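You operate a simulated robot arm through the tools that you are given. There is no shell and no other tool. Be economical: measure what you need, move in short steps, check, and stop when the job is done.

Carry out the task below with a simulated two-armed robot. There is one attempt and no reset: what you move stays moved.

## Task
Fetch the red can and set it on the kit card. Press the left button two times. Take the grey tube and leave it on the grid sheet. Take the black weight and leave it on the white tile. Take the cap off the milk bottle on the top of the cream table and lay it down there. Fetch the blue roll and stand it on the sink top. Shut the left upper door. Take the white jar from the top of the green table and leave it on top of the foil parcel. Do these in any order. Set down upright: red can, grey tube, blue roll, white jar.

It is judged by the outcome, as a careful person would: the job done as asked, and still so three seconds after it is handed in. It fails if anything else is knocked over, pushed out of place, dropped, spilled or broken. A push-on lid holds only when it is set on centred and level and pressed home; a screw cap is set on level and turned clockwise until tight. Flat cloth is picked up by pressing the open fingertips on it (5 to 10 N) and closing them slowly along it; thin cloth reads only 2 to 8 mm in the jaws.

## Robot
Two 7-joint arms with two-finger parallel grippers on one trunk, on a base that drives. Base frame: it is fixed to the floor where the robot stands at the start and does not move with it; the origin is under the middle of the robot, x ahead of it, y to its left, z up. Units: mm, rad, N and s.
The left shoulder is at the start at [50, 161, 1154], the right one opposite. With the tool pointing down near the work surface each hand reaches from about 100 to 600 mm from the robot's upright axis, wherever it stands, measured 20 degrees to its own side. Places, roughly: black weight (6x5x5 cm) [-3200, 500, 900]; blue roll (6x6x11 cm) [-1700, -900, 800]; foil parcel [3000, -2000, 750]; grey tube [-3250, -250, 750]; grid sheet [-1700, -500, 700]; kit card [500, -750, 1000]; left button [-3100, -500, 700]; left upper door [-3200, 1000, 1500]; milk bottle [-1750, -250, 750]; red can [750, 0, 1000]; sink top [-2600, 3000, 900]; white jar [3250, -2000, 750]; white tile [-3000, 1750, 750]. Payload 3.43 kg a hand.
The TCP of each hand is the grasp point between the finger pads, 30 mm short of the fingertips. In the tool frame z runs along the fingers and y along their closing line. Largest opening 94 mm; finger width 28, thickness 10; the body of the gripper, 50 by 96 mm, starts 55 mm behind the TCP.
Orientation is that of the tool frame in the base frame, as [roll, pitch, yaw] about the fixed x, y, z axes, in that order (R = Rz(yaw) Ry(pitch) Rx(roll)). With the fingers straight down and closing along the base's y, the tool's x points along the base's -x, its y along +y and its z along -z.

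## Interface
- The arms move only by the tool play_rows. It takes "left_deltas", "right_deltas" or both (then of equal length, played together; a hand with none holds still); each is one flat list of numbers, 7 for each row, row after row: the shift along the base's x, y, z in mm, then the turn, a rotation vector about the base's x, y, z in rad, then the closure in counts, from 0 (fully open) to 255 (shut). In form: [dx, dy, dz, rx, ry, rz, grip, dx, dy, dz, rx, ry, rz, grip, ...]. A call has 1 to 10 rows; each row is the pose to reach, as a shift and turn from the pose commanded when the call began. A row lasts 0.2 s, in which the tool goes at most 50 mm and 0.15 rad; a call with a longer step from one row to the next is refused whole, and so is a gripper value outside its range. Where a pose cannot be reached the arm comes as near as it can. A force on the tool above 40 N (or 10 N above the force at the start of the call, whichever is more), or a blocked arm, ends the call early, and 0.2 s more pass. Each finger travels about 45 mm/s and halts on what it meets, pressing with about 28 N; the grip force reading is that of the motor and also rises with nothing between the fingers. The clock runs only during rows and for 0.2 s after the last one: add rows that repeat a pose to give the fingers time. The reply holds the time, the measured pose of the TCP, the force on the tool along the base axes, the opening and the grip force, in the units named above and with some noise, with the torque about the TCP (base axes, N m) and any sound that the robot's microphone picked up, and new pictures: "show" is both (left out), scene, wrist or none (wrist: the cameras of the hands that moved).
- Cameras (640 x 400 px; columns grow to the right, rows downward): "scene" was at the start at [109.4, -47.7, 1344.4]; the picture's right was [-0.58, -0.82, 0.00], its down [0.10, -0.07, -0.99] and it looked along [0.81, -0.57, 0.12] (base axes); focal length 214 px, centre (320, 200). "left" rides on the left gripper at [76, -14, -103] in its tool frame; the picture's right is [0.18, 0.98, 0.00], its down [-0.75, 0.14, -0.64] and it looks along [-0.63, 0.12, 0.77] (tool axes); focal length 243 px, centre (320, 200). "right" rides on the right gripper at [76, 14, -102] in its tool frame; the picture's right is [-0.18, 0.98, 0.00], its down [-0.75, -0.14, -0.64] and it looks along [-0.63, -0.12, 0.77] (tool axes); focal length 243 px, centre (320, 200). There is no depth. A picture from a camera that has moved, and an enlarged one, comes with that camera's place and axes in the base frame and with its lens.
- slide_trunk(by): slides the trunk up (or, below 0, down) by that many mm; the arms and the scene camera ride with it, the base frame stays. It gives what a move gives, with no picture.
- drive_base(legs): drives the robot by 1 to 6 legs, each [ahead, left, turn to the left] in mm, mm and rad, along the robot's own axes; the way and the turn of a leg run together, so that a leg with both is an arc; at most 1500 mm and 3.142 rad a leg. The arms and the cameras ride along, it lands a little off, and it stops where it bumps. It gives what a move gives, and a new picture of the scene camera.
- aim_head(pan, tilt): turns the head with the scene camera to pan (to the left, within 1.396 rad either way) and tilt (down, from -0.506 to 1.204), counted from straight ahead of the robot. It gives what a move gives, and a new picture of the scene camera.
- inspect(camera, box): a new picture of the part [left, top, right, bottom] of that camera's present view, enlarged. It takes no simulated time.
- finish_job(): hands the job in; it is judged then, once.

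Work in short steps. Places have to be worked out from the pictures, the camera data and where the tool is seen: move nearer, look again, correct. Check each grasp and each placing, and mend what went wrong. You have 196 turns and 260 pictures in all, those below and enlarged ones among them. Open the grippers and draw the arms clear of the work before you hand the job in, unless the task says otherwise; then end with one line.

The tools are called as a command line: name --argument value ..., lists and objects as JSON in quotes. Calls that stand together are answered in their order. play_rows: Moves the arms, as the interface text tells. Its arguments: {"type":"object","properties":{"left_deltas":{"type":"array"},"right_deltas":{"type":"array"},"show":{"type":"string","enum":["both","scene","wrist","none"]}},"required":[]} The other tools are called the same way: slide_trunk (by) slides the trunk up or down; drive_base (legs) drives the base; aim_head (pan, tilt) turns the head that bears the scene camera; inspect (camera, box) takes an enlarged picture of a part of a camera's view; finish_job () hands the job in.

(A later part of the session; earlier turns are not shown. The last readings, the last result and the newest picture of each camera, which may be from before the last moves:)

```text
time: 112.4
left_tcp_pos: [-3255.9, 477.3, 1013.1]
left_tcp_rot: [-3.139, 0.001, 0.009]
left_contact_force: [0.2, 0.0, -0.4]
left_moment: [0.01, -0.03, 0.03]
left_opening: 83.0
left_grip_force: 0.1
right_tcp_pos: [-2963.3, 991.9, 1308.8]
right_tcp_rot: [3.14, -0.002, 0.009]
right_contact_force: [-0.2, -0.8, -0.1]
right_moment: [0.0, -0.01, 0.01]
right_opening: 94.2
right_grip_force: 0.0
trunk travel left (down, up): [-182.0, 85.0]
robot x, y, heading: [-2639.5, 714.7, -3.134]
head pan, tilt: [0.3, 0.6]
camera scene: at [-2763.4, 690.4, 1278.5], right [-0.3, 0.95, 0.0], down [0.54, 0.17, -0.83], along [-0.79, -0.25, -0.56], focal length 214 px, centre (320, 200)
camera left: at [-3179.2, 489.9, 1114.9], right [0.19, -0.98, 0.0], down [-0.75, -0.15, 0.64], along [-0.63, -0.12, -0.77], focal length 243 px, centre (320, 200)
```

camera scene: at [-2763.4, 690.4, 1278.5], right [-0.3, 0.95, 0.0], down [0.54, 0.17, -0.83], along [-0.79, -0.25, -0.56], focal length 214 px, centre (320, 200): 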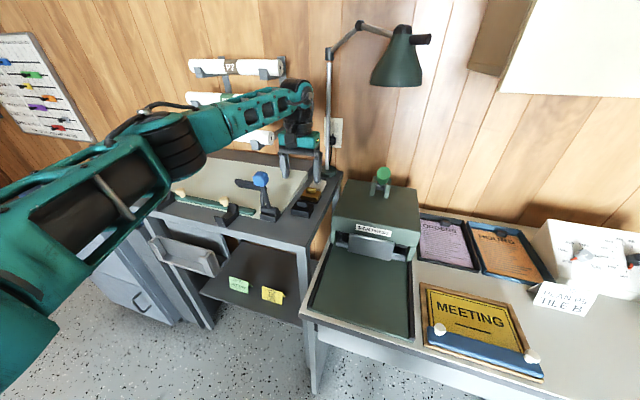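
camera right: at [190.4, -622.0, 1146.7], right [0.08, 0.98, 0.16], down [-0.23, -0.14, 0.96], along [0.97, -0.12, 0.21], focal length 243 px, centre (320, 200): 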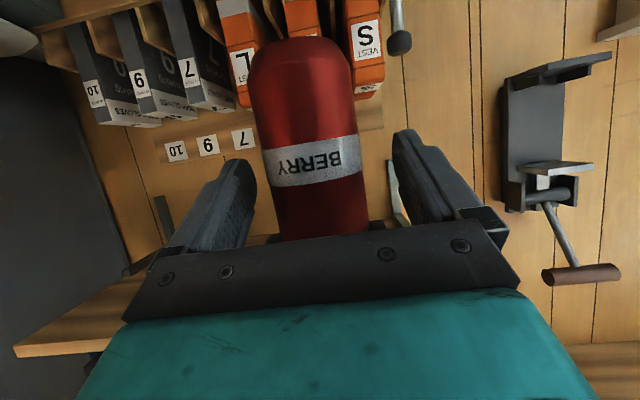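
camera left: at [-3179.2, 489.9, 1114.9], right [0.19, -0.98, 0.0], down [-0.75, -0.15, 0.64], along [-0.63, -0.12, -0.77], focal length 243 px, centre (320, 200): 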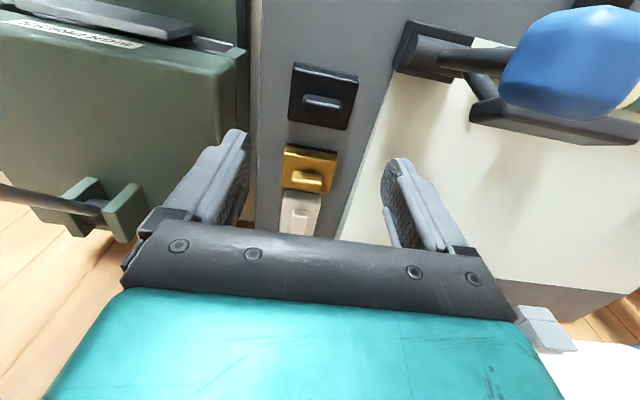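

The weight is at [-3258,472] with its top at about 856. I descend to z 872 and check.

play_rows --left_deltas '[-2, -5, -35, 0, 0, 0, 10, -2, -5, -70, 0, 0, 0, 10, -2, -5, -105, 0, 0, 0, 10, -2, -5, -140, 0, 0, 0, 10, -2, -5, -140, 0, 0, 0, 10]' --show "wrist"

```text
time: 113.3
left_tcp_pos: [-3254.5, 469.2, 909.6]
left_tcp_rot: [-3.14, 0.004, 0.018]
left_contact_force: [16.4, 2.8, 13.5]
left_moment: [-0.68, -0.37, 0.93]
left_opening: 88.9
left_grip_force: 0.0
right_tcp_pos: [-2961.4, 990.3, 1309.1]
right_tcp_rot: [3.138, -0.005, 0.009]
right_contact_force: [-0.8, 0.6, 0.0]
right_moment: [0.01, -0.07, 0.0]
right_opening: 94.1
right_grip_force: 0.0
trunk travel left (down, up): [-182.0, 85.0]
robot x, y, heading: [-2643.0, 715.0, -3.133]
head pan, tilt: [0.3, 0.6]
stopped in row 4 (left hand): the force on the tool passed its limit at 53 N (the readings are from after the stop); the commanded pose is now the measured one
camera left: at [-3178.5, 482.8, 1012.3], right [0.2, -0.98, 0.0], down [-0.75, -0.16, 0.64], along [-0.63, -0.13, -0.76], focal length 243 px, centre (320, 200)
```

left: 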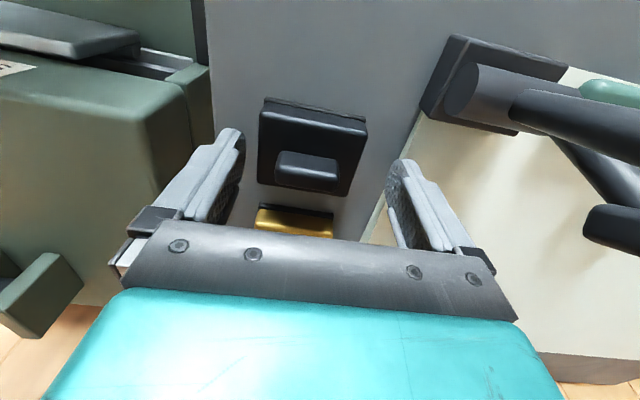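

The left finger probably touched the sloped drawing board. I rise, narrow the opening to about 75 mm and look.

play_rows --left_deltas '[0, 1, 15, 0, 0, -0.012, 50, 0, 2, 20, 0, 0, -0.012, 50, 0, 3, 20, 0, 0, -0.012, 50]' --show "wrist"

inspect --camera "scene" --box '[220, 110, 380, 220]'

```text
time: 114.1
left_tcp_pos: [-3255.5, 471.9, 926.8]
left_tcp_rot: [-3.141, 0.008, 0.002]
left_contact_force: [-0.9, 0.9, 0.1]
left_moment: [-0.04, -0.02, 0.01]
left_opening: 75.4
left_grip_force: 0.0
right_tcp_pos: [-2963.5, 990.9, 1308.3]
right_tcp_rot: [3.139, -0.005, 0.01]
right_contact_force: [-0.6, 0.1, 0.3]
right_moment: [-0.02, -0.02, -0.01]
right_opening: 93.8
right_grip_force: 0.1
trunk travel left (down, up): [-182.0, 85.0]
robot x, y, heading: [-2641.6, 716.4, -3.133]
head pan, tilt: [0.3, 0.6]
camera left: at [-3179.4, 484.6, 1029.7], right [0.19, -0.98, 0.0], down [-0.75, -0.14, 0.65], along [-0.64, -0.12, -0.76], focal length 243 px, centre (320, 200)
```

left: 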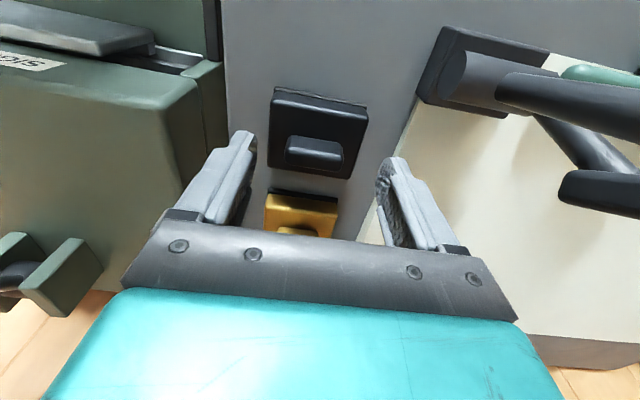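

```text
3.64 times, centred on (300, 165) of scene
camera zoom: at [-2763.5, 690.2, 1278.5], right [-0.3, 0.95, 0.0], down [0.54, 0.17, -0.83], along [-0.79, -0.25, -0.56], focal length 780 px, centre (393, 327)
```

zoom: 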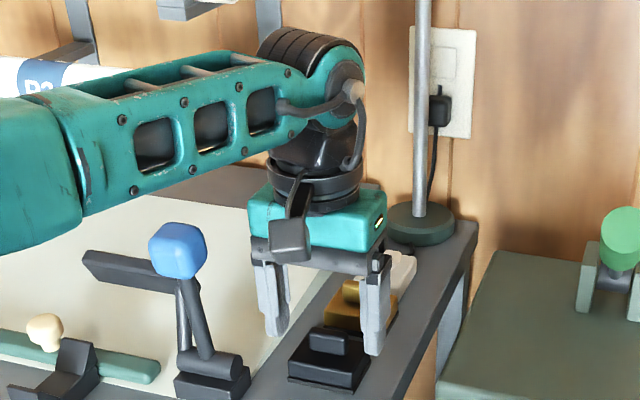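

Combining both views puts the weight's handle top at [-3243,478,914], higher and nearer than I first thought. I shift and descend slowly.

play_rows --left_deltas '[11, 5, 0, 0, 0, 0, 50, 11, 5, -10, 0, 0, 0, 50, 11, 5, -17, 0, 0, 0, 50, 11, 5, -24, 0, 0, 0, 50, 11, 5, -28, 0, 0, 0, 50]' --show "wrist"

```text
time: 115.3
left_tcp_pos: [-3244.0, 476.2, 899.7]
left_tcp_rot: [-3.139, 0.01, 0.002]
left_contact_force: [0.5, -0.9, 5.0]
left_moment: [-0.2, -0.07, 0.04]
left_opening: 75.2
left_grip_force: 0.1
right_tcp_pos: [-2962.9, 991.1, 1308.6]
right_tcp_rot: [3.139, -0.007, 0.009]
right_contact_force: [0.3, -0.3, 0.3]
right_moment: [0.02, 0.0, -0.02]
right_opening: 94.1
right_grip_force: 0.0
trunk travel left (down, up): [-182.0, 85.0]
robot x, y, heading: [-2634.7, 711.2, -3.131]
head pan, tilt: [0.3, 0.6]
camera left: at [-3167.6, 489.1, 1002.5], right [0.19, -0.98, 0.0], down [-0.75, -0.14, 0.65], along [-0.64, -0.12, -0.76], focal length 243 px, centre (320, 200)
```

left: 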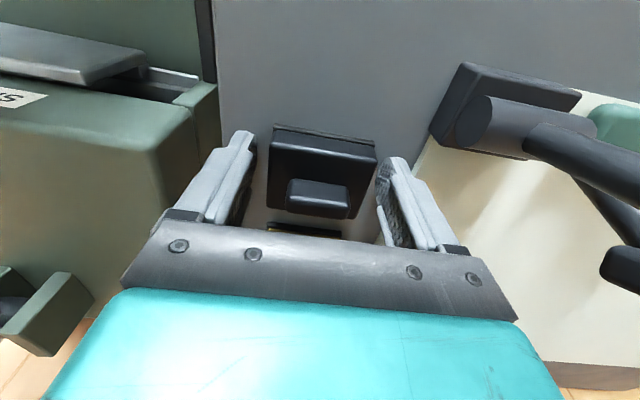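

The fingertips just touch the stand and the weight lies between them. I lift 3 mm and close.

play_rows --left_deltas '[2, 0, 3, 0, 0, 0, 50, 2, 0, 3, 0, 0, 0, 100, 2, 0, 3, 0, 0, 0, 140, 2, 0, 3, 0, 0, 0, 160, 2, 0, 3, 0, 0, 0, 160]' --show "wrist"

```text
time: 116.5
left_tcp_pos: [-3241.1, 476.4, 900.6]
left_tcp_rot: [-3.139, 0.007, 0.0]
left_contact_force: [3.3, 0.6, -0.3]
left_moment: [-0.06, -0.13, 0.06]
left_opening: 58.5
left_grip_force: 28.2
right_tcp_pos: [-2963.1, 989.8, 1308.5]
right_tcp_rot: [3.138, -0.005, 0.008]
right_contact_force: [0.7, -0.3, 0.0]
right_moment: [0.0, 0.01, 0.0]
right_opening: 93.9
right_grip_force: 0.0
trunk travel left (down, up): [-182.0, 85.0]
robot x, y, heading: [-2637.8, 715.0, -3.133]
head pan, tilt: [0.3, 0.6]
camera left: at [-3165.8, 489.1, 1003.9], right [0.19, -0.98, 0.0], down [-0.75, -0.14, 0.65], along [-0.64, -0.12, -0.76], focal length 243 px, centre (320, 200)
```

left: 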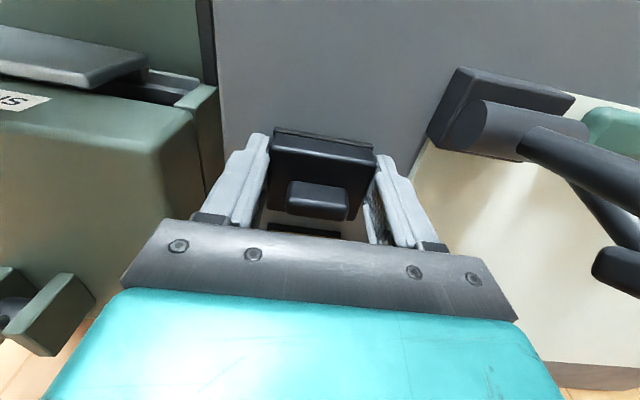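

It's gripped at 58.5 mm. I lift slowly.

play_rows --left_deltas '[0, 0, 10, 0, 0, 0, 160, 0, 0, 25, 0, 0, 0, 160, 0, 0, 50, 0, 0, 0, 160, 0, 0, 80, 0, 0, 0, 160, 0, 0, 110, 0, 0, 0, 160]' --show "wrist"

```text
time: 117.7
left_tcp_pos: [-3244.1, 474.9, 1011.4]
left_tcp_rot: [-3.14, 0.007, 0.0]
left_contact_force: [-0.2, -0.3, -3.8]
left_moment: [0.0, -0.02, -0.01]
left_opening: 58.8
left_grip_force: 27.8
right_tcp_pos: [-2962.7, 990.2, 1307.5]
right_tcp_rot: [3.138, -0.006, 0.01]
right_contact_force: [-0.1, -0.1, -0.2]
right_moment: [-0.01, -0.02, 0.01]
right_opening: 94.1
right_grip_force: 0.1
trunk travel left (down, up): [-182.0, 85.0]
robot x, y, heading: [-2641.0, 715.5, -3.131]
head pan, tilt: [0.3, 0.6]
camera left: at [-3168.3, 487.8, 1114.5], right [0.19, -0.98, 0.0], down [-0.75, -0.14, 0.65], along [-0.64, -0.12, -0.76], focal length 243 px, centre (320, 200)
```

left: 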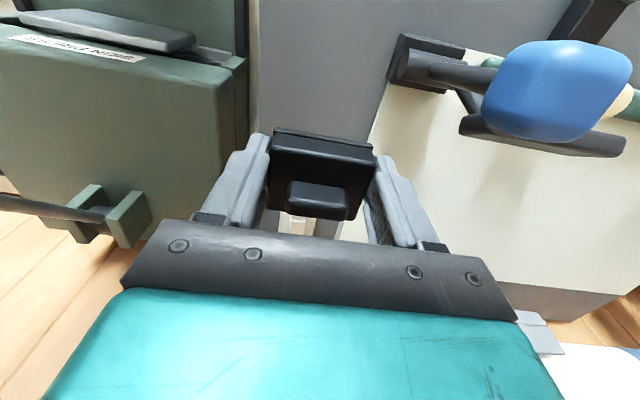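

The weight is held. I raise and pull back, then strafe right toward the tile frame.

play_rows --left_deltas '[10, 0, 35, 0, 0, 0, 160, 30, 0, 70, 0, 0, 0, 160, 60, 0, 100, 0, 0, 0, 160, 100, 5, 120, 0, 0, 0, 160, 145, 5, 130, 0, 0, 0, 160, 190, 5, 140, 0, 0, 0, 160]' --show "none"

drive_base --legs '[[0, -1130, 0]]'

inspect --camera "left" --box '[0, 0, 640, 400]'

```text
time: 119.1
left_tcp_pos: [-3051.0, 481.9, 1154.5]
left_tcp_rot: [-3.139, 0.006, 0.003]
left_contact_force: [-0.2, 0.4, -4.7]
left_moment: [-0.02, 0.0, 0.05]
left_opening: 58.5
left_grip_force: 28.1
right_tcp_pos: [-2962.6, 989.4, 1308.1]
right_tcp_rot: [3.14, -0.005, 0.008]
right_contact_force: [0.6, -0.1, 0.7]
right_moment: [0.03, -0.01, 0.01]
right_opening: 94.1
right_grip_force: 0.0
trunk travel left (down, up): [-182.0, 85.0]
robot x, y, heading: [-2642.7, 712.0, -3.133]
head pan, tilt: [0.3, 0.6]
```

```text
time: 129.1
left_tcp_pos: [-3064.8, 1590.5, 1154.7]
left_tcp_rot: [-3.139, 0.006, 0.011]
left_contact_force: [-0.5, 0.5, -5.0]
left_moment: [0.0, -0.02, 0.0]
left_opening: 59.0
left_grip_force: 28.1
right_tcp_pos: [-2982.1, 2099.3, 1307.8]
right_tcp_rot: [3.14, -0.006, 0.021]
right_contact_force: [0.2, -0.2, -0.5]
right_moment: [0.0, -0.01, 0.01]
right_opening: 93.9
right_grip_force: 0.1
trunk travel left (down, up): [-182.0, 85.0]
robot x, y, heading: [-2654.2, 1828.2, -3.122]
head pan, tilt: [0.3, 0.6]
camera scene: at [-2778.9, 1801.9, 1278.4], right [-0.31, 0.95, 0.0], down [0.54, 0.18, -0.82], along [-0.78, -0.26, -0.57], focal length 214 px, centre (320, 200)
```

scene: 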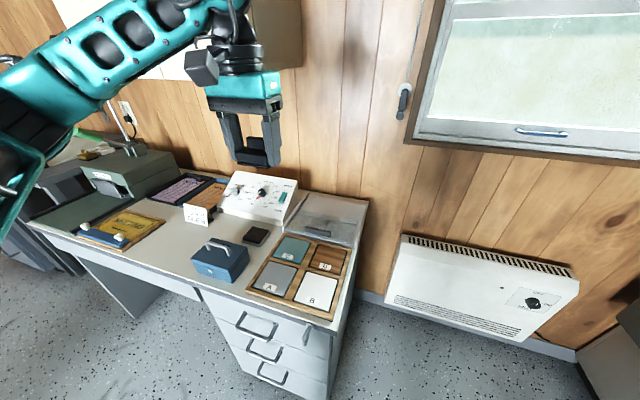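

```text
1.00 times, centred on (320, 200) of left (not enlarged: the box is as wide or as high as the picture)
camera zoom: at [-2989.7, 1604.1, 1256.4], right [0.2, -0.98, 0.0], down [-0.75, -0.15, 0.65], along [-0.63, -0.12, -0.76], focal length 243 px, centre (320, 200)
```

zoom: 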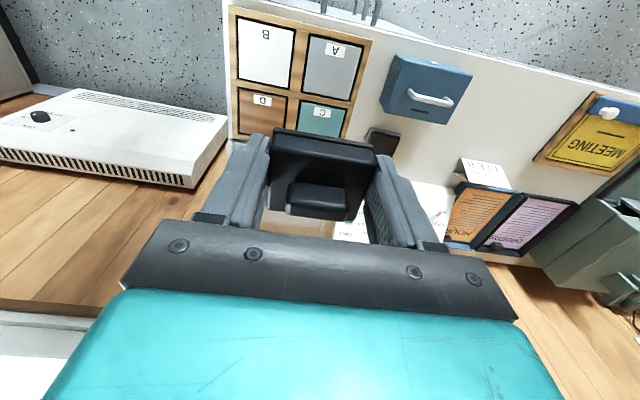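

The white tile B is at about [-3084,1687,762]. I bring the weight over it.

play_rows --left_deltas '[-10, 40, -20, 0, 0, 0, 160, -19, 75, -50, 0, 0, 0, 160, -19, 96, -95, 0, 0, 0, 160, -19, 96, -145, 0, 0, 0, 160, -19, 96, -195, 0, 0, 0, 160, -19, 96, -245, 0, 0, 0, 160, -19, 96, -290, 0, 0, 0, 160, -19, 96, -315, 0, 0, 0, 160]'

```text
time: 130.9
left_tcp_pos: [-3084.0, 1686.5, 837.7]
left_tcp_rot: [-3.138, 0.006, 0.012]
left_contact_force: [0.5, -0.3, -4.1]
left_moment: [-0.02, -0.06, -0.02]
left_opening: 58.4
left_grip_force: 28.8
right_tcp_pos: [-2980.8, 2099.7, 1308.8]
right_tcp_rot: [3.138, -0.004, 0.021]
right_contact_force: [0.3, 0.2, -0.4]
right_moment: [-0.01, 0.04, -0.02]
right_opening: 93.7
right_grip_force: 0.0
trunk travel left (down, up): [-182.0, 85.0]
robot x, y, heading: [-2651.5, 1825.0, -3.12]
head pan, tilt: [0.3, 0.6]
camera scene: at [-2778.9, 1801.8, 1278.4], right [-0.31, 0.95, 0.0], down [0.54, 0.18, -0.82], along [-0.78, -0.26, -0.57], focal length 214 px, centre (320, 200)
camera left: at [-3008.2, 1700.4, 940.0], right [0.2, -0.98, 0.0], down [-0.75, -0.15, 0.65], along [-0.63, -0.12, -0.76], focal length 243 px, centre (320, 200)
```

scene: 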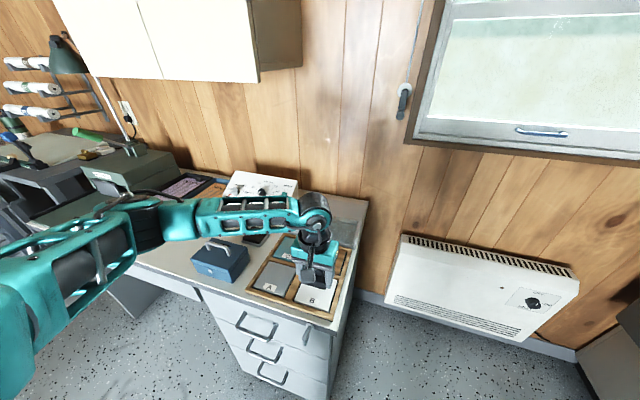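
left: 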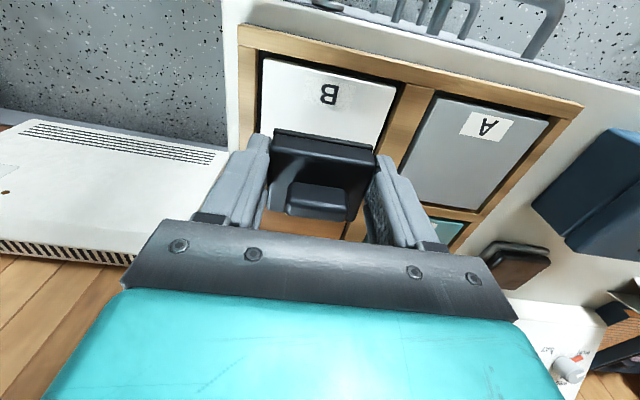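

I shift 8 mm further in and lower to contact.

play_rows --left_deltas '[-8, 1, -15, 0, 0, 0, 160, -8, 1, -28, 0, 0, 0, 160, -8, 1, -34, 0, 0, 0, 160, -8, 1, -38, 0, 0, 0, 160]' --show "wrist"

```text
time: 131.9
left_tcp_pos: [-3092.4, 1688.7, 800.3]
left_tcp_rot: [-3.138, 0.008, 0.012]
left_contact_force: [-0.4, 0.1, -3.8]
left_moment: [-0.03, -0.05, 0.01]
left_opening: 58.7
left_grip_force: 28.5
right_tcp_pos: [-2983.3, 2100.3, 1308.2]
right_tcp_rot: [3.141, -0.005, 0.021]
right_contact_force: [0.0, 0.5, -0.4]
right_moment: [0.0, -0.02, 0.01]
right_opening: 94.3
right_grip_force: 0.0
trunk travel left (down, up): [-182.0, 85.0]
robot x, y, heading: [-2651.7, 1830.4, -3.119]
head pan, tilt: [0.3, 0.6]
camera left: at [-3016.0, 1701.4, 903.2], right [0.2, -0.98, 0.0], down [-0.75, -0.15, 0.65], along [-0.63, -0.12, -0.76], focal length 243 px, centre (320, 200)
```

left: 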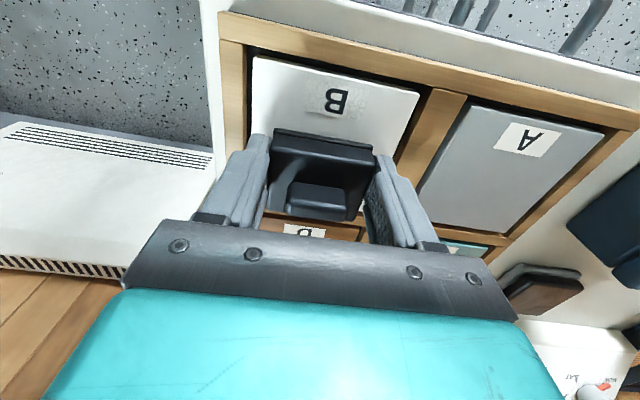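

play_rows --left_deltas '[-3, 0, -3, 0, 0, 0, 160, -3, 0, -6, 0, 0, 0, 160, -3, 0, -9, 0, 0, 0, 160, -3, 0, -11, 0, 0, 0, 160]' --show "none"

```text
time: 132.9
left_tcp_pos: [-3096.5, 1689.0, 796.0]
left_tcp_rot: [-3.136, 0.012, 0.013]
left_contact_force: [10.2, -2.9, 20.3]
left_moment: [-0.53, -0.46, 0.1]
left_opening: 58.6
left_grip_force: 27.4
right_tcp_pos: [-2979.8, 2100.5, 1309.8]
right_tcp_rot: [3.14, -0.004, 0.021]
right_contact_force: [0.8, -1.1, -0.1]
right_moment: [-0.05, -0.02, 0.02]
right_opening: 94.1
right_grip_force: 0.1
trunk travel left (down, up): [-182.0, 85.0]
robot x, y, heading: [-2651.9, 1826.8, -3.123]
head pan, tilt: [0.3, 0.6]
stopped in row 4 (left hand): the force on the tool passed its limit at 43 N (the readings are from after the stop); the commanded pose is now the measured one
```

Contact. I ease up 1 mm, open slightly and rise.

play_rows --left_deltas '[0, 0, 1, 0, 0, 0, 150, 0, 0, 1, 0, 0, 0, 100, 0, 0, 1, 0, 0, 0, 60, 0, 0, 1, 0, 0, 0, 60, 0, 0, 20, 0, 0, 0, 60, 0, 0, 60, 0, 0, 0, 60, 0, 0, 105, 0, 0, 0, 60, 10, 0, 150, 0, 0, 0, 20]'

```text
time: 134.8
left_tcp_pos: [-3088.9, 1687.0, 944.7]
left_tcp_rot: [-3.139, 0.011, 0.013]
left_contact_force: [-0.7, 0.0, -0.3]
left_moment: [0.02, 0.02, -0.01]
left_opening: 86.4
left_grip_force: 0.0
right_tcp_pos: [-2980.9, 2099.4, 1308.3]
right_tcp_rot: [3.139, -0.005, 0.021]
right_contact_force: [0.1, 0.7, 0.1]
right_moment: [0.02, 0.03, 0.0]
right_opening: 93.9
right_grip_force: 0.1
trunk travel left (down, up): [-182.0, 85.0]
robot x, y, heading: [-2651.8, 1826.5, -3.121]
head pan, tilt: [0.3, 0.6]
camera scene: at [-2778.1, 1802.0, 1278.5], right [-0.31, 0.95, 0.0], down [0.54, 0.18, -0.83], along [-0.78, -0.26, -0.56], focal length 214 px, centre (320, 200)
camera left: at [-3012.2, 1701.3, 1046.3], right [0.2, -0.98, -0.01], down [-0.74, -0.15, 0.65], along [-0.64, -0.12, -0.76], focal length 243 px, centre (320, 200)
```

scene: 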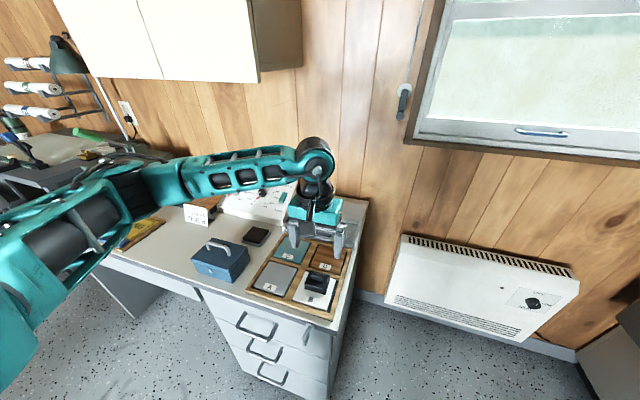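
left: 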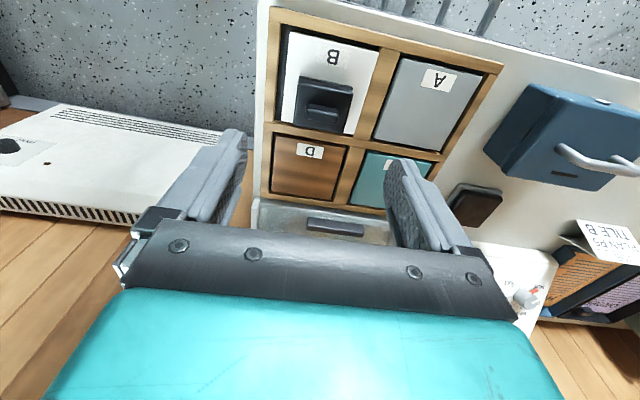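

The weight sits on tile B. I retract, then drive left along the aisle to the tubes and the machine.

play_rows --left_deltas '[30, 0, 40, 0, 0, 0, 0, 60, 0, 80, 0, 0, 0, 0, 90, 0, 120, 0, 0, 0, 0, 110, 0, 165, 0, 0, 0, 0, 120, 0, 210, 0, 0, 0, 0, 120, 0, 250, 0, 0, 0, 0, 120, 0, 290, 0, 0, 0, 0]' --show "none"

drive_base --legs '[[-200, 0, 0], [0, 1500, -0.02], [0, 400, 0]]'

aim_head --pan 0.15 --tilt 0.55

```text
time: 136.3
left_tcp_pos: [-2968.6, 1686.4, 1234.7]
left_tcp_rot: [-3.138, 0.012, 0.012]
left_contact_force: [0.7, -0.8, 0.5]
left_moment: [-0.05, 0.01, 0.0]
left_opening: 94.1
left_grip_force: 0.1
right_tcp_pos: [-2981.9, 2100.3, 1307.3]
right_tcp_rot: [3.138, -0.006, 0.02]
right_contact_force: [0.0, -0.1, -0.2]
right_moment: [0.01, 0.02, 0.04]
right_opening: 94.1
right_grip_force: 0.1
trunk travel left (down, up): [-182.0, 85.0]
robot x, y, heading: [-2653.2, 1830.3, -3.125]
head pan, tilt: [0.3, 0.6]
```

```text
time: 154.6
left_tcp_pos: [-2774.0, -209.8, 1235.0]
left_tcp_rot: [-3.137, 0.013, -0.013]
left_contact_force: [-0.8, -1.1, 0.3]
left_moment: [-0.04, -0.04, 0.0]
left_opening: 94.1
left_grip_force: 0.1
right_tcp_pos: [-2776.7, 202.7, 1308.5]
right_tcp_rot: [3.141, -0.007, -0.006]
right_contact_force: [-0.1, -0.8, -0.4]
right_moment: [-0.01, 0.01, 0.01]
right_opening: 94.2
right_grip_force: 0.1
trunk travel left (down, up): [-182.0, 85.0]
robot x, y, heading: [-2454.6, -75.5, 3.134]
head pan, tilt: [0.3, 0.6]
camera scene: at [-2581.1, -99.7, 1278.5], right [-0.29, 0.96, 0.0], down [0.54, 0.16, -0.83], along [-0.79, -0.24, -0.56], focal length 214 px, centre (320, 200)
```

scene: 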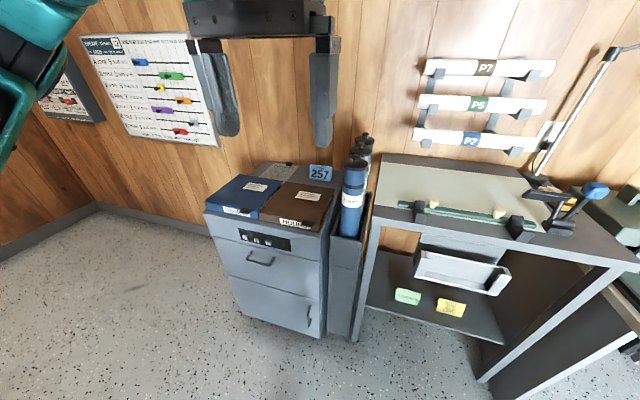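

```text
time: 155.2
left_tcp_pos: [-2775.3, -210.3, 1234.6]
left_tcp_rot: [-3.138, 0.013, -0.011]
left_contact_force: [-0.2, 0.0, 0.3]
left_moment: [0.02, 0.02, -0.02]
left_opening: 94.0
left_grip_force: 0.0
right_tcp_pos: [-2776.2, 203.5, 1309.0]
right_tcp_rot: [3.138, -0.005, -0.005]
right_contact_force: [0.3, -0.3, -0.6]
right_moment: [-0.01, 0.0, -0.04]
right_opening: 94.0
right_grip_force: 0.1
trunk travel left (down, up): [-182.0, 85.0]
robot x, y, heading: [-2451.1, -76.8, 3.137]
head pan, tilt: [0.15, 0.55]
camera scene: at [-2585.3, -86.9, 1283.0], right [-0.14, 0.99, 0.0], down [0.52, 0.08, -0.85], along [-0.84, -0.12, -0.52], focal length 214 px, centre (320, 200)
```

scene: 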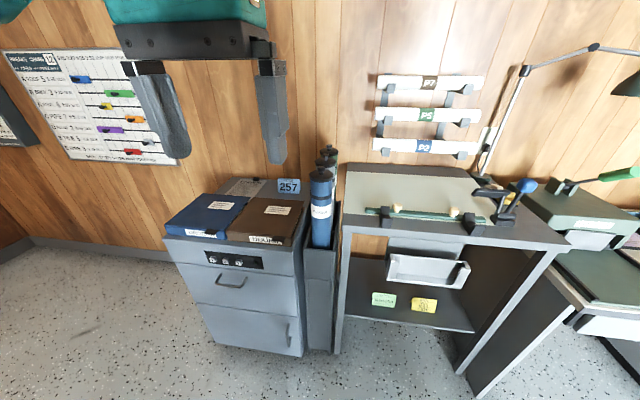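

I zoom in on the tubes and the button panel.

inspect --camera "scene" --box '[260, 130, 380, 220]'

inspect --camera "scene" --box '[160, 190, 320, 310]'

inspect --camera "left" --box '[0, 0, 640, 400]'

```text
4.44 times, centred on (320, 175) of scene
camera zoom: at [-2585.3, -86.9, 1283.0], right [-0.14, 0.99, 0.0], down [0.52, 0.08, -0.85], along [-0.84, -0.12, -0.52], focal length 953 px, centre (320, 311)
```

zoom: 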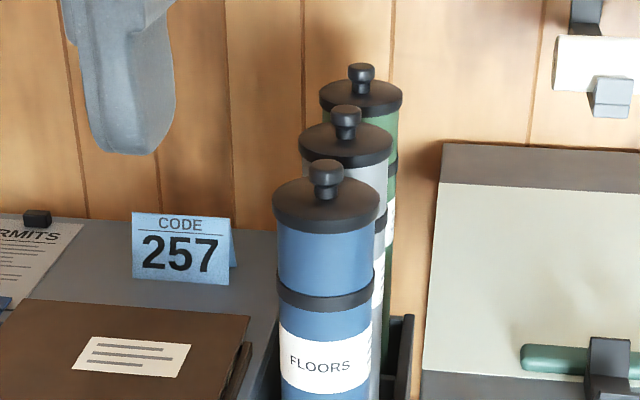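

```text
3.33 times, centred on (240, 250) of scene
camera zoom: at [-2585.3, -86.9, 1283.0], right [-0.14, 0.99, 0.0], down [0.52, 0.08, -0.85], along [-0.84, -0.12, -0.52], focal length 715 px, centre (587, 33)
```

zoom: 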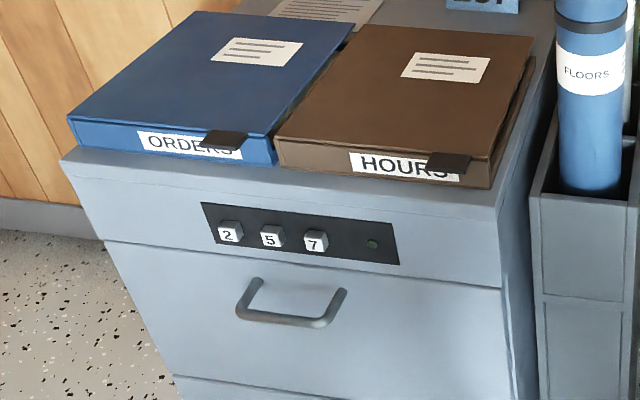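

```text
1.00 times, centred on (320, 200) of left (not enlarged: the box is as wide or as high as the picture)
camera zoom: at [-2697.0, -198.7, 1336.6], right [0.17, -0.99, -0.01], down [-0.75, -0.13, 0.65], along [-0.64, -0.11, -0.76], focal length 243 px, centre (320, 200)
```

zoom: 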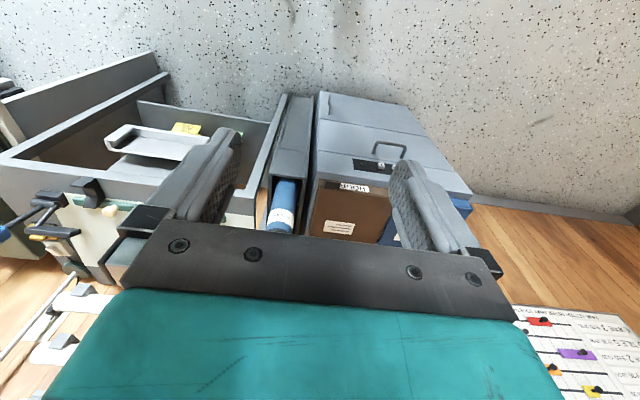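

The left button is "2". I do the buttons first: shift left so the left hand lines up with it.

drive_base --legs '[[60, 320, 0]]'

inspect --camera "left" --box '[0, 0, 640, 400]'

```text
time: 158.7
left_tcp_pos: [-2834.3, -537.2, 1234.3]
left_tcp_rot: [-3.136, 0.014, -0.01]
left_contact_force: [0.0, 0.1, 0.3]
left_moment: [0.01, -0.02, 0.01]
left_opening: 94.2
left_grip_force: 0.0
right_tcp_pos: [-2839.9, -123.0, 1309.2]
right_tcp_rot: [3.141, -0.006, 0.0]
right_contact_force: [0.2, 1.1, 0.7]
right_moment: [-0.01, 0.0, -0.02]
right_opening: 94.1
right_grip_force: 0.0
trunk travel left (down, up): [-182.0, 85.0]
robot x, y, heading: [-2516.7, -403.9, 3.142]
head pan, tilt: [0.15, 0.55]
camera scene: at [-2646.2, -413.0, 1283.0], right [-0.15, 0.99, 0.0], down [0.52, 0.08, -0.85], along [-0.84, -0.13, -0.52], focal length 214 px, centre (320, 200)
```

scene: 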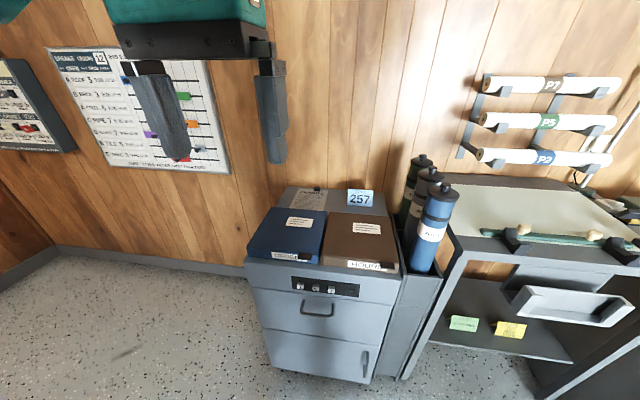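

```text
1.00 times, centred on (320, 200) of left (not enlarged: the box is as wide or as high as the picture)
camera zoom: at [-2757.3, -525.4, 1336.6], right [0.18, -0.98, -0.01], down [-0.75, -0.14, 0.65], along [-0.64, -0.11, -0.76], focal length 243 px, centre (320, 200)
```

zoom: 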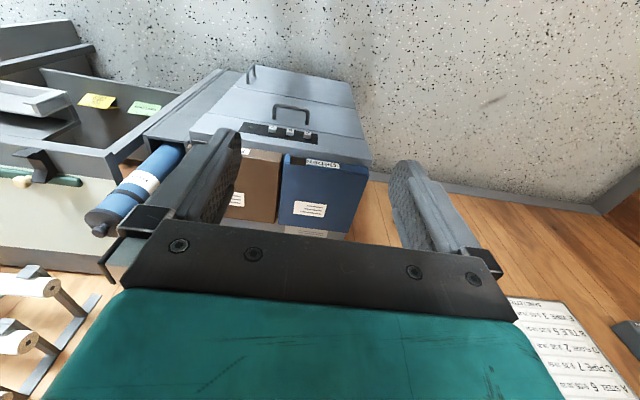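

Three views agree that the button is at [-3060,-540,702]. I close the left hand, tilt it forward and lower in front of the panel.

play_rows --left_deltas '[-11, 0, -42, 0, 0.135, 0, 60, -22, 0, -84, 0, 0.27, 0, 120, -33, 0, -126, 0, 0.405, 0, 180, -44, 0, -168, 0, 0.54, 0, 255, -55, 0, -210, 0, 0.675, 0, 255, -66, 0, -252, 0, 0.81, 0, 255, -77, 0, -294, 0, 0.945, 0, 255, -88, 0, -336, 0, 1.08, 0, 255, -99, 0, -378, 0, 1.215, 0, 255, -110, 0, -420, 0, 1.34, 0, 255]'

```text
time: 160.9
left_tcp_pos: [-2936.5, -448.4, 877.4]
left_tcp_rot: [3.093, 1.341, -0.032]
left_contact_force: [-0.8, -0.2, -1.1]
left_moment: [-0.01, -0.04, 0.0]
left_opening: 0.0
left_grip_force: 27.6
left hand out of reach, approached as far as the arm can: row 6, 8, 9, 10
right_tcp_pos: [-2838.9, -124.0, 1307.9]
right_tcp_rot: [3.138, -0.006, 0.001]
right_contact_force: [-0.7, 0.5, -0.1]
right_moment: [-0.01, -0.02, 0.02]
right_opening: 94.0
right_grip_force: 0.1
trunk travel left (down, up): [-182.0, 85.0]
robot x, y, heading: [-2515.8, -398.9, 3.14]
head pan, tilt: [0.15, 0.55]
camera scene: at [-2646.3, -412.7, 1283.1], right [-0.15, 0.99, 0.0], down [0.52, 0.08, -0.85], along [-0.84, -0.13, -0.52], focal length 214 px, centre (320, 200)
camera left: at [-2820.0, -434.8, 826.8], right [0.06, -0.98, -0.17], down [0.46, -0.12, 0.88], along [-0.89, -0.13, 0.44], focal length 243 px, centre (320, 200)
```

scene: 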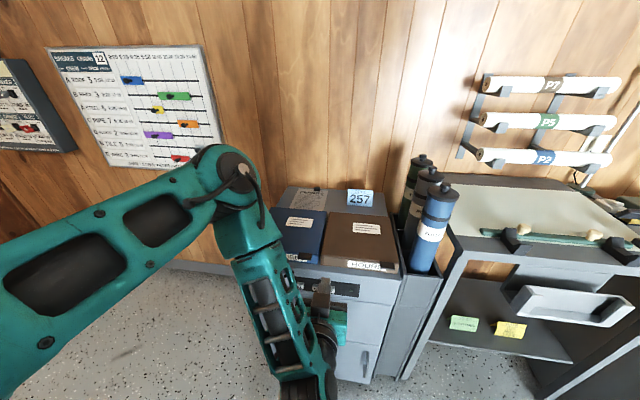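
left: 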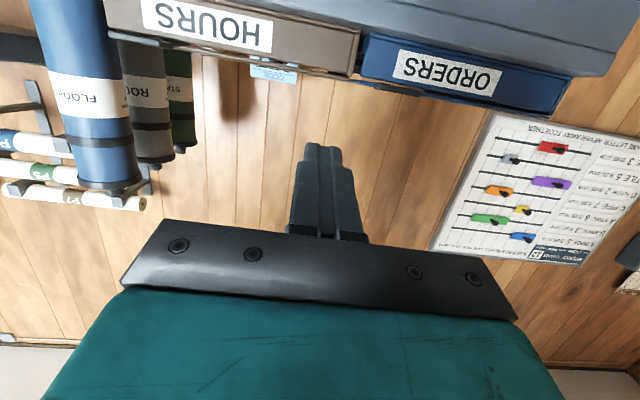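

The arm is too folded at this distance. I back the base 170 mm off and reach further out, with a little less tilt.

drive_base --legs '[[-170, 0, 0]]'

play_rows --left_deltas '[-25, -15, -25, 0, -0.05, 0.03, 255, -50, -30, -50, 0, -0.1, 0.03, 255, -75, -45, -75, 0, -0.15, 0.03, 255, -100, -60, -100, 0, -0.2, 0.03, 255, -120, -75, -125, 0, -0.2, 0.03, 255, -140, -85, -150, 0, -0.2, 0.03, 255, -155, -92, -172, 0, -0.2, 0.03, 255]'

```text
time: 162.3
left_tcp_pos: [-2765.6, -447.5, 877.8]
left_tcp_rot: [3.09, 1.34, -0.038]
left_contact_force: [0.8, 1.1, -0.5]
left_moment: [0.05, 0.01, -0.02]
left_opening: 0.0
left_grip_force: 28.1
right_tcp_pos: [-2666.0, -121.9, 1308.3]
right_tcp_rot: [3.139, -0.005, -0.004]
right_contact_force: [0.4, 0.2, 0.0]
right_moment: [0.01, 0.04, -0.03]
right_opening: 94.1
right_grip_force: 0.1
trunk travel left (down, up): [-182.0, 85.0]
robot x, y, heading: [-2343.9, -404.0, 3.139]
head pan, tilt: [0.15, 0.55]
camera scene: at [-2474.6, -412.8, 1283.1], right [-0.15, 0.99, 0.0], down [0.52, 0.08, -0.85], along [-0.84, -0.12, -0.52], focal length 214 px, centre (320, 200)
```

scene: 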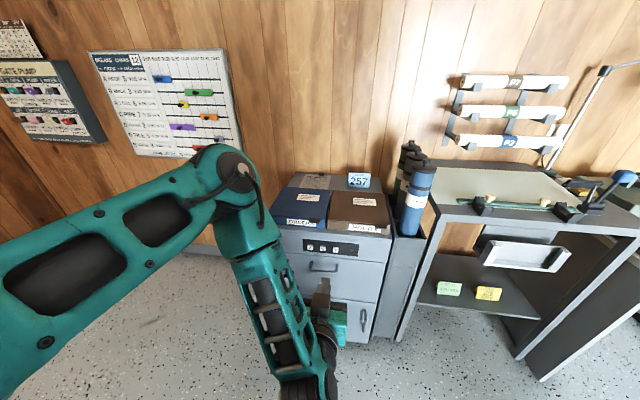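

```text
time: 163.9
left_tcp_pos: [-2950.7, -480.5, 733.4]
left_tcp_rot: [3.055, 1.094, 0.007]
left_contact_force: [-0.5, -0.4, -0.2]
left_moment: [0.0, -0.03, -0.02]
left_opening: 0.0
left_grip_force: 27.9
left hand out of reach, approached as far as the arm can: row 1, 2, 3, 4, 5, 6, 7
right_tcp_pos: [-2666.1, -123.9, 1308.0]
right_tcp_rot: [3.139, -0.005, -0.003]
right_contact_force: [0.7, 0.4, -0.1]
right_moment: [0.0, 0.02, 0.01]
right_opening: 94.2
right_grip_force: 0.1
trunk travel left (down, up): [-182.0, 85.0]
robot x, y, heading: [-2344.0, -399.2, 3.135]
head pan, tilt: [0.15, 0.55]
camera scene: at [-2475.5, -412.8, 1283.0], right [-0.15, 0.99, 0.0], down [0.52, 0.08, -0.85], along [-0.84, -0.12, -0.52], focal length 214 px, centre (320, 200)
camera left: at [-2827.9, -458.1, 712.2], right [0.17, -0.98, -0.12], down [0.23, -0.08, 0.97], along [-0.96, -0.19, 0.21], focal length 243 px, centre (320, 200)
```

scene: 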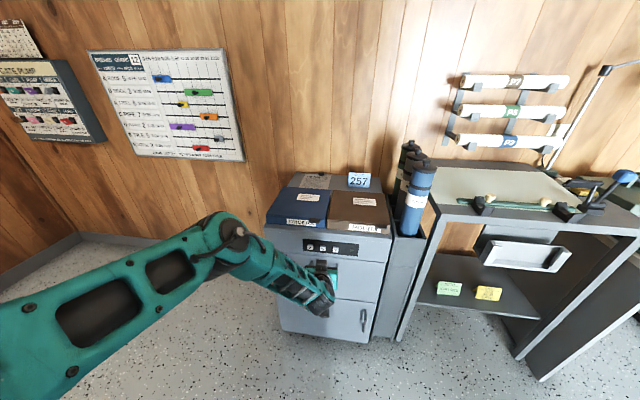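
left: 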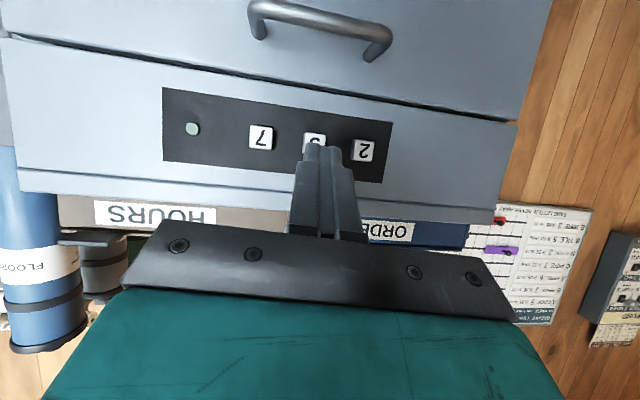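

I can see the buttons from the hand camera now. I shift the base 60 left to line up with button 2 and lower 25 mm.

drive_base --legs '[[0, 62, 0]]'

play_rows --left_deltas '[-8, 0, -13, 0.02, 0, 0, 255, -16, 0, -26, 0.05, 0, 0, 255, -16, 0, -26, 0.05, 0, 0, 255]' --show "wrist"

```text
time: 165.2
left_tcp_pos: [-2953.0, -542.7, 733.2]
left_tcp_rot: [3.056, 1.096, 0.01]
left_contact_force: [0.5, 0.6, -0.1]
left_moment: [0.0, 0.01, 0.0]
left_opening: 0.0
left_grip_force: 27.7
right_tcp_pos: [-2667.8, -185.6, 1308.3]
right_tcp_rot: [3.14, -0.005, -0.004]
right_contact_force: [0.1, 0.6, 0.0]
right_moment: [0.0, 0.0, 0.01]
right_opening: 93.9
right_grip_force: 0.0
trunk travel left (down, up): [-182.0, 85.0]
robot x, y, heading: [-2344.6, -463.5, 3.137]
head pan, tilt: [0.15, 0.55]
camera scene: at [-2475.5, -474.9, 1283.0], right [-0.15, 0.99, 0.0], down [0.52, 0.08, -0.85], along [-0.84, -0.12, -0.52], focal length 214 px, centre (320, 200)
```

scene: 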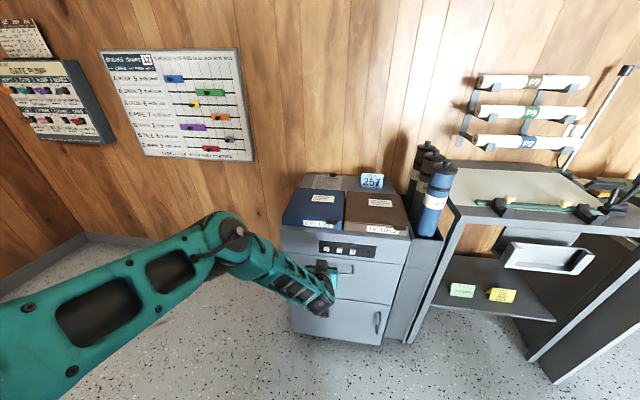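

```text
time: 166.0
left_tcp_pos: [-2971.6, -538.1, 710.2]
left_tcp_rot: [-3.126, 1.086, 0.105]
left_contact_force: [0.7, -0.2, -0.6]
left_moment: [-0.01, 0.02, -0.02]
left_opening: 0.2
left_grip_force: 28.2
left hand out of reach, approached as far as the arm can: row 2, 3
right_tcp_pos: [-2667.8, -183.6, 1308.5]
right_tcp_rot: [3.141, -0.006, -0.003]
right_contact_force: [-0.1, -0.1, 0.7]
right_moment: [0.0, 0.01, -0.01]
right_opening: 93.8
right_grip_force: 0.2
trunk travel left (down, up): [-182.0, 85.0]
robot x, y, heading: [-2347.0, -464.6, 3.136]
head pan, tilt: [0.15, 0.55]
camera left: at [-2848.1, -512.9, 691.0], right [0.18, -0.97, -0.17], down [0.23, -0.13, 0.96], along [-0.96, -0.21, 0.2], focal length 243 px, centre (320, 200)
```

left: 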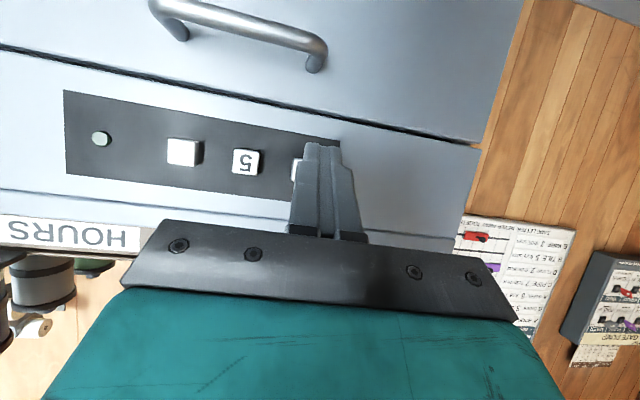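

The fingertip is aligned with button 2. First press: I advance in -x and watch force and sound.

play_rows --left_deltas '[-20, 0, 0, 0, 0, 0, 255, -38, 0, 0, 0, 0, 0, 255, -46, 0, 0, 0, 0, 0, 255, -52, 0, 0, 0, 0, 0, 255, -57, 0, 0, 0, 0, 0, 255]' --show "wrist"

```text
time: 167.2
left_tcp_pos: [-3022.0, -540.3, 716.3]
left_tcp_rot: [-3.119, 1.091, 0.107]
left_contact_force: [1.3, 0.6, -0.7]
left_moment: [0.0, -0.01, 0.02]
left_opening: 0.0
left_grip_force: 28.5
left hand out of reach, approached as far as the arm can: row 4, 5
right_tcp_pos: [-2667.1, -185.4, 1308.4]
right_tcp_rot: [3.137, -0.005, -0.004]
right_contact_force: [0.7, -0.7, -0.4]
right_moment: [-0.02, 0.02, 0.01]
right_opening: 94.0
right_grip_force: 0.1
trunk travel left (down, up): [-182.0, 85.0]
robot x, y, heading: [-2346.5, -461.8, 3.137]
head pan, tilt: [0.15, 0.55]
camera left: at [-2897.6, -516.3, 696.1], right [0.17, -0.97, -0.17], down [0.23, -0.13, 0.96], along [-0.96, -0.2, 0.2], focal length 243 px, centre (320, 200)
```

left: 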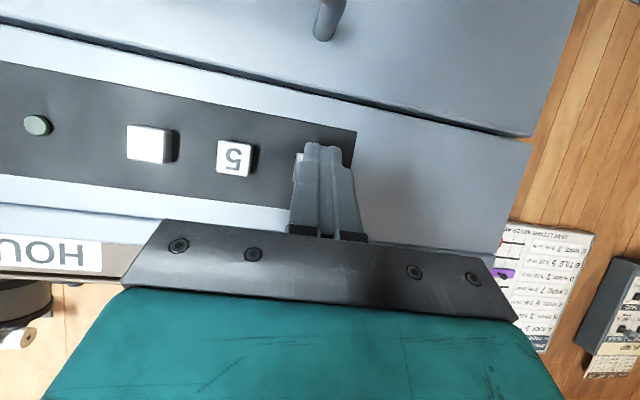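

I'm at the reach limit just before contact. I pull the hand back 90 mm, drive 70 mm closer, then press.

play_rows --left_deltas '[45, 0, -3, 0, 0, 0, 255, 90, 0, -8, 0, 0, 0, 255]' --show "none"

drive_base --legs '[[70, 0, 0]]'

inspect --camera "left" --box '[0, 0, 640, 400]'

```text
time: 167.8
left_tcp_pos: [-2982.1, -526.8, 676.3]
left_tcp_rot: [-3.121, 1.094, 0.105]
left_contact_force: [-0.1, 0.4, 0.4]
left_moment: [-0.03, -0.02, -0.03]
left_opening: 0.4
left_grip_force: 28.4
left hand out of reach, approached as far as the arm can: row 1, 2
right_tcp_pos: [-2668.1, -183.7, 1307.9]
right_tcp_rot: [3.137, -0.008, -0.004]
right_contact_force: [0.4, 0.0, 0.8]
right_moment: [-0.01, -0.03, -0.04]
right_opening: 94.2
right_grip_force: 0.0
trunk travel left (down, up): [-182.0, 85.0]
robot x, y, heading: [-2340.9, -466.5, 3.139]
head pan, tilt: [0.15, 0.55]
```

```text
time: 168.8
left_tcp_pos: [-3034.0, -526.6, 673.2]
left_tcp_rot: [-3.121, 1.097, 0.117]
left_contact_force: [6.3, -1.5, 4.9]
left_moment: [0.03, 0.15, 0.0]
left_opening: 0.0
left_grip_force: 28.3
right_tcp_pos: [-2723.0, -185.3, 1308.7]
right_tcp_rot: [3.139, -0.008, -0.003]
right_contact_force: [-0.3, 1.2, 0.1]
right_moment: [-0.01, -0.01, -0.03]
right_opening: 93.8
right_grip_force: 0.0
trunk travel left (down, up): [-182.0, 85.0]
robot x, y, heading: [-2402.1, -464.5, 3.142]
head pan, tilt: [0.15, 0.55]
stopped in leg 1: the force on the tool passed its limit at 530 N (the readings are from after the stop); the commanded pose is now the measured one
camera scene: at [-2530.2, -474.6, 1283.0], right [-0.15, 0.99, 0.0], down [0.52, 0.08, -0.85], along [-0.84, -0.13, -0.52], focal length 214 px, centre (320, 200)
```

scene: 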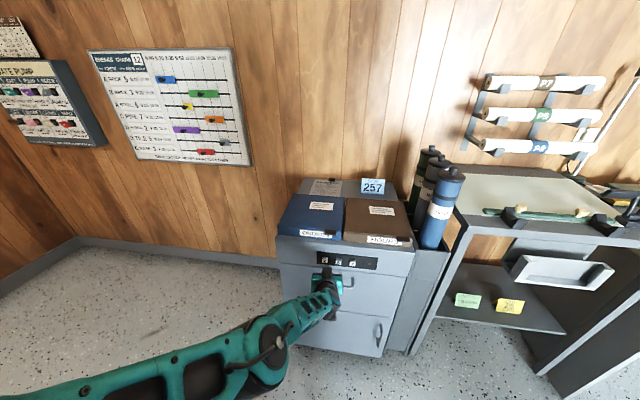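

```text
1.00 times, centred on (320, 200) of left (not enlarged: the box is as wide or as high as the picture)
camera zoom: at [-2909.7, -500.9, 653.7], right [0.18, -0.97, -0.17], down [0.24, -0.13, 0.96], along [-0.95, -0.22, 0.21], focal length 243 px, centre (320, 200)
```

zoom: 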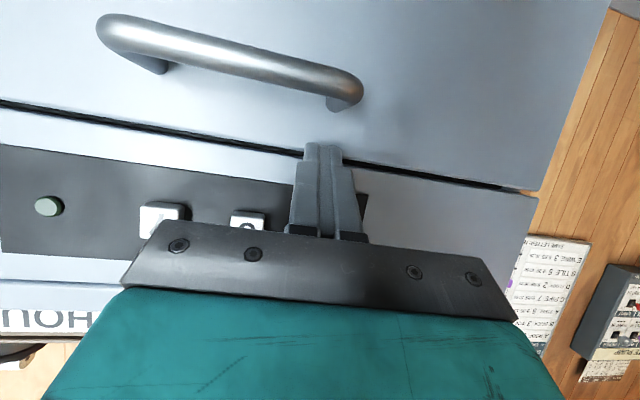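

The hand dipped low and touched the drawer front. The machine looks unmoved. I back the hand off and raise it to button height.

play_rows --left_deltas '[15, 0, 0, 0, 0, 0, 255, 35, -5, 10, 0, 0, 0, 255, 45, -10, 25, 0, 0, 0, 255, 45, -13, 36, 0, 0, 0, 255, 45, -13, 36, 0, 0, 0, 255]'

```text
time: 170.0
left_tcp_pos: [-3026.7, -522.9, 667.3]
left_tcp_rot: [-3.121, 1.095, 0.118]
left_contact_force: [0.8, 0.5, -0.7]
left_moment: [0.02, -0.02, 0.0]
left_opening: 0.2
left_grip_force: 28.1
left hand out of reach, approached as far as the arm can: row 1, 2, 3, 4, 5
right_tcp_pos: [-2725.1, -184.4, 1307.0]
right_tcp_rot: [3.139, -0.009, -0.005]
right_contact_force: [0.9, 0.7, 0.4]
right_moment: [-0.04, 0.0, 0.03]
right_opening: 94.0
right_grip_force: 0.0
trunk travel left (down, up): [-182.0, 85.0]
robot x, y, heading: [-2403.2, -463.6, 3.136]
head pan, tilt: [0.15, 0.55]
camera scene: at [-2531.2, -474.5, 1283.0], right [-0.15, 0.99, 0.0], down [0.52, 0.08, -0.85], along [-0.84, -0.13, -0.52], focal length 214 px, centre (320, 200)
camera left: at [-2902.1, -496.5, 647.1], right [0.18, -0.97, -0.17], down [0.24, -0.13, 0.96], along [-0.95, -0.22, 0.21], focal length 243 px, centre (320, 200)
```

scene: 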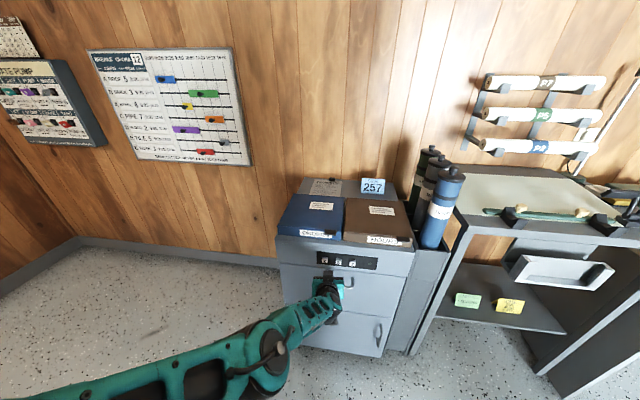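
left: 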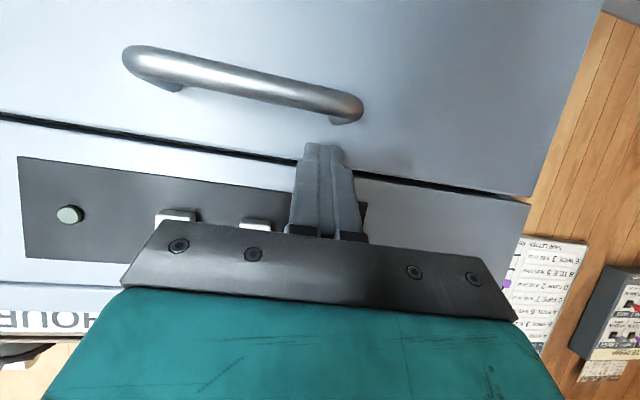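

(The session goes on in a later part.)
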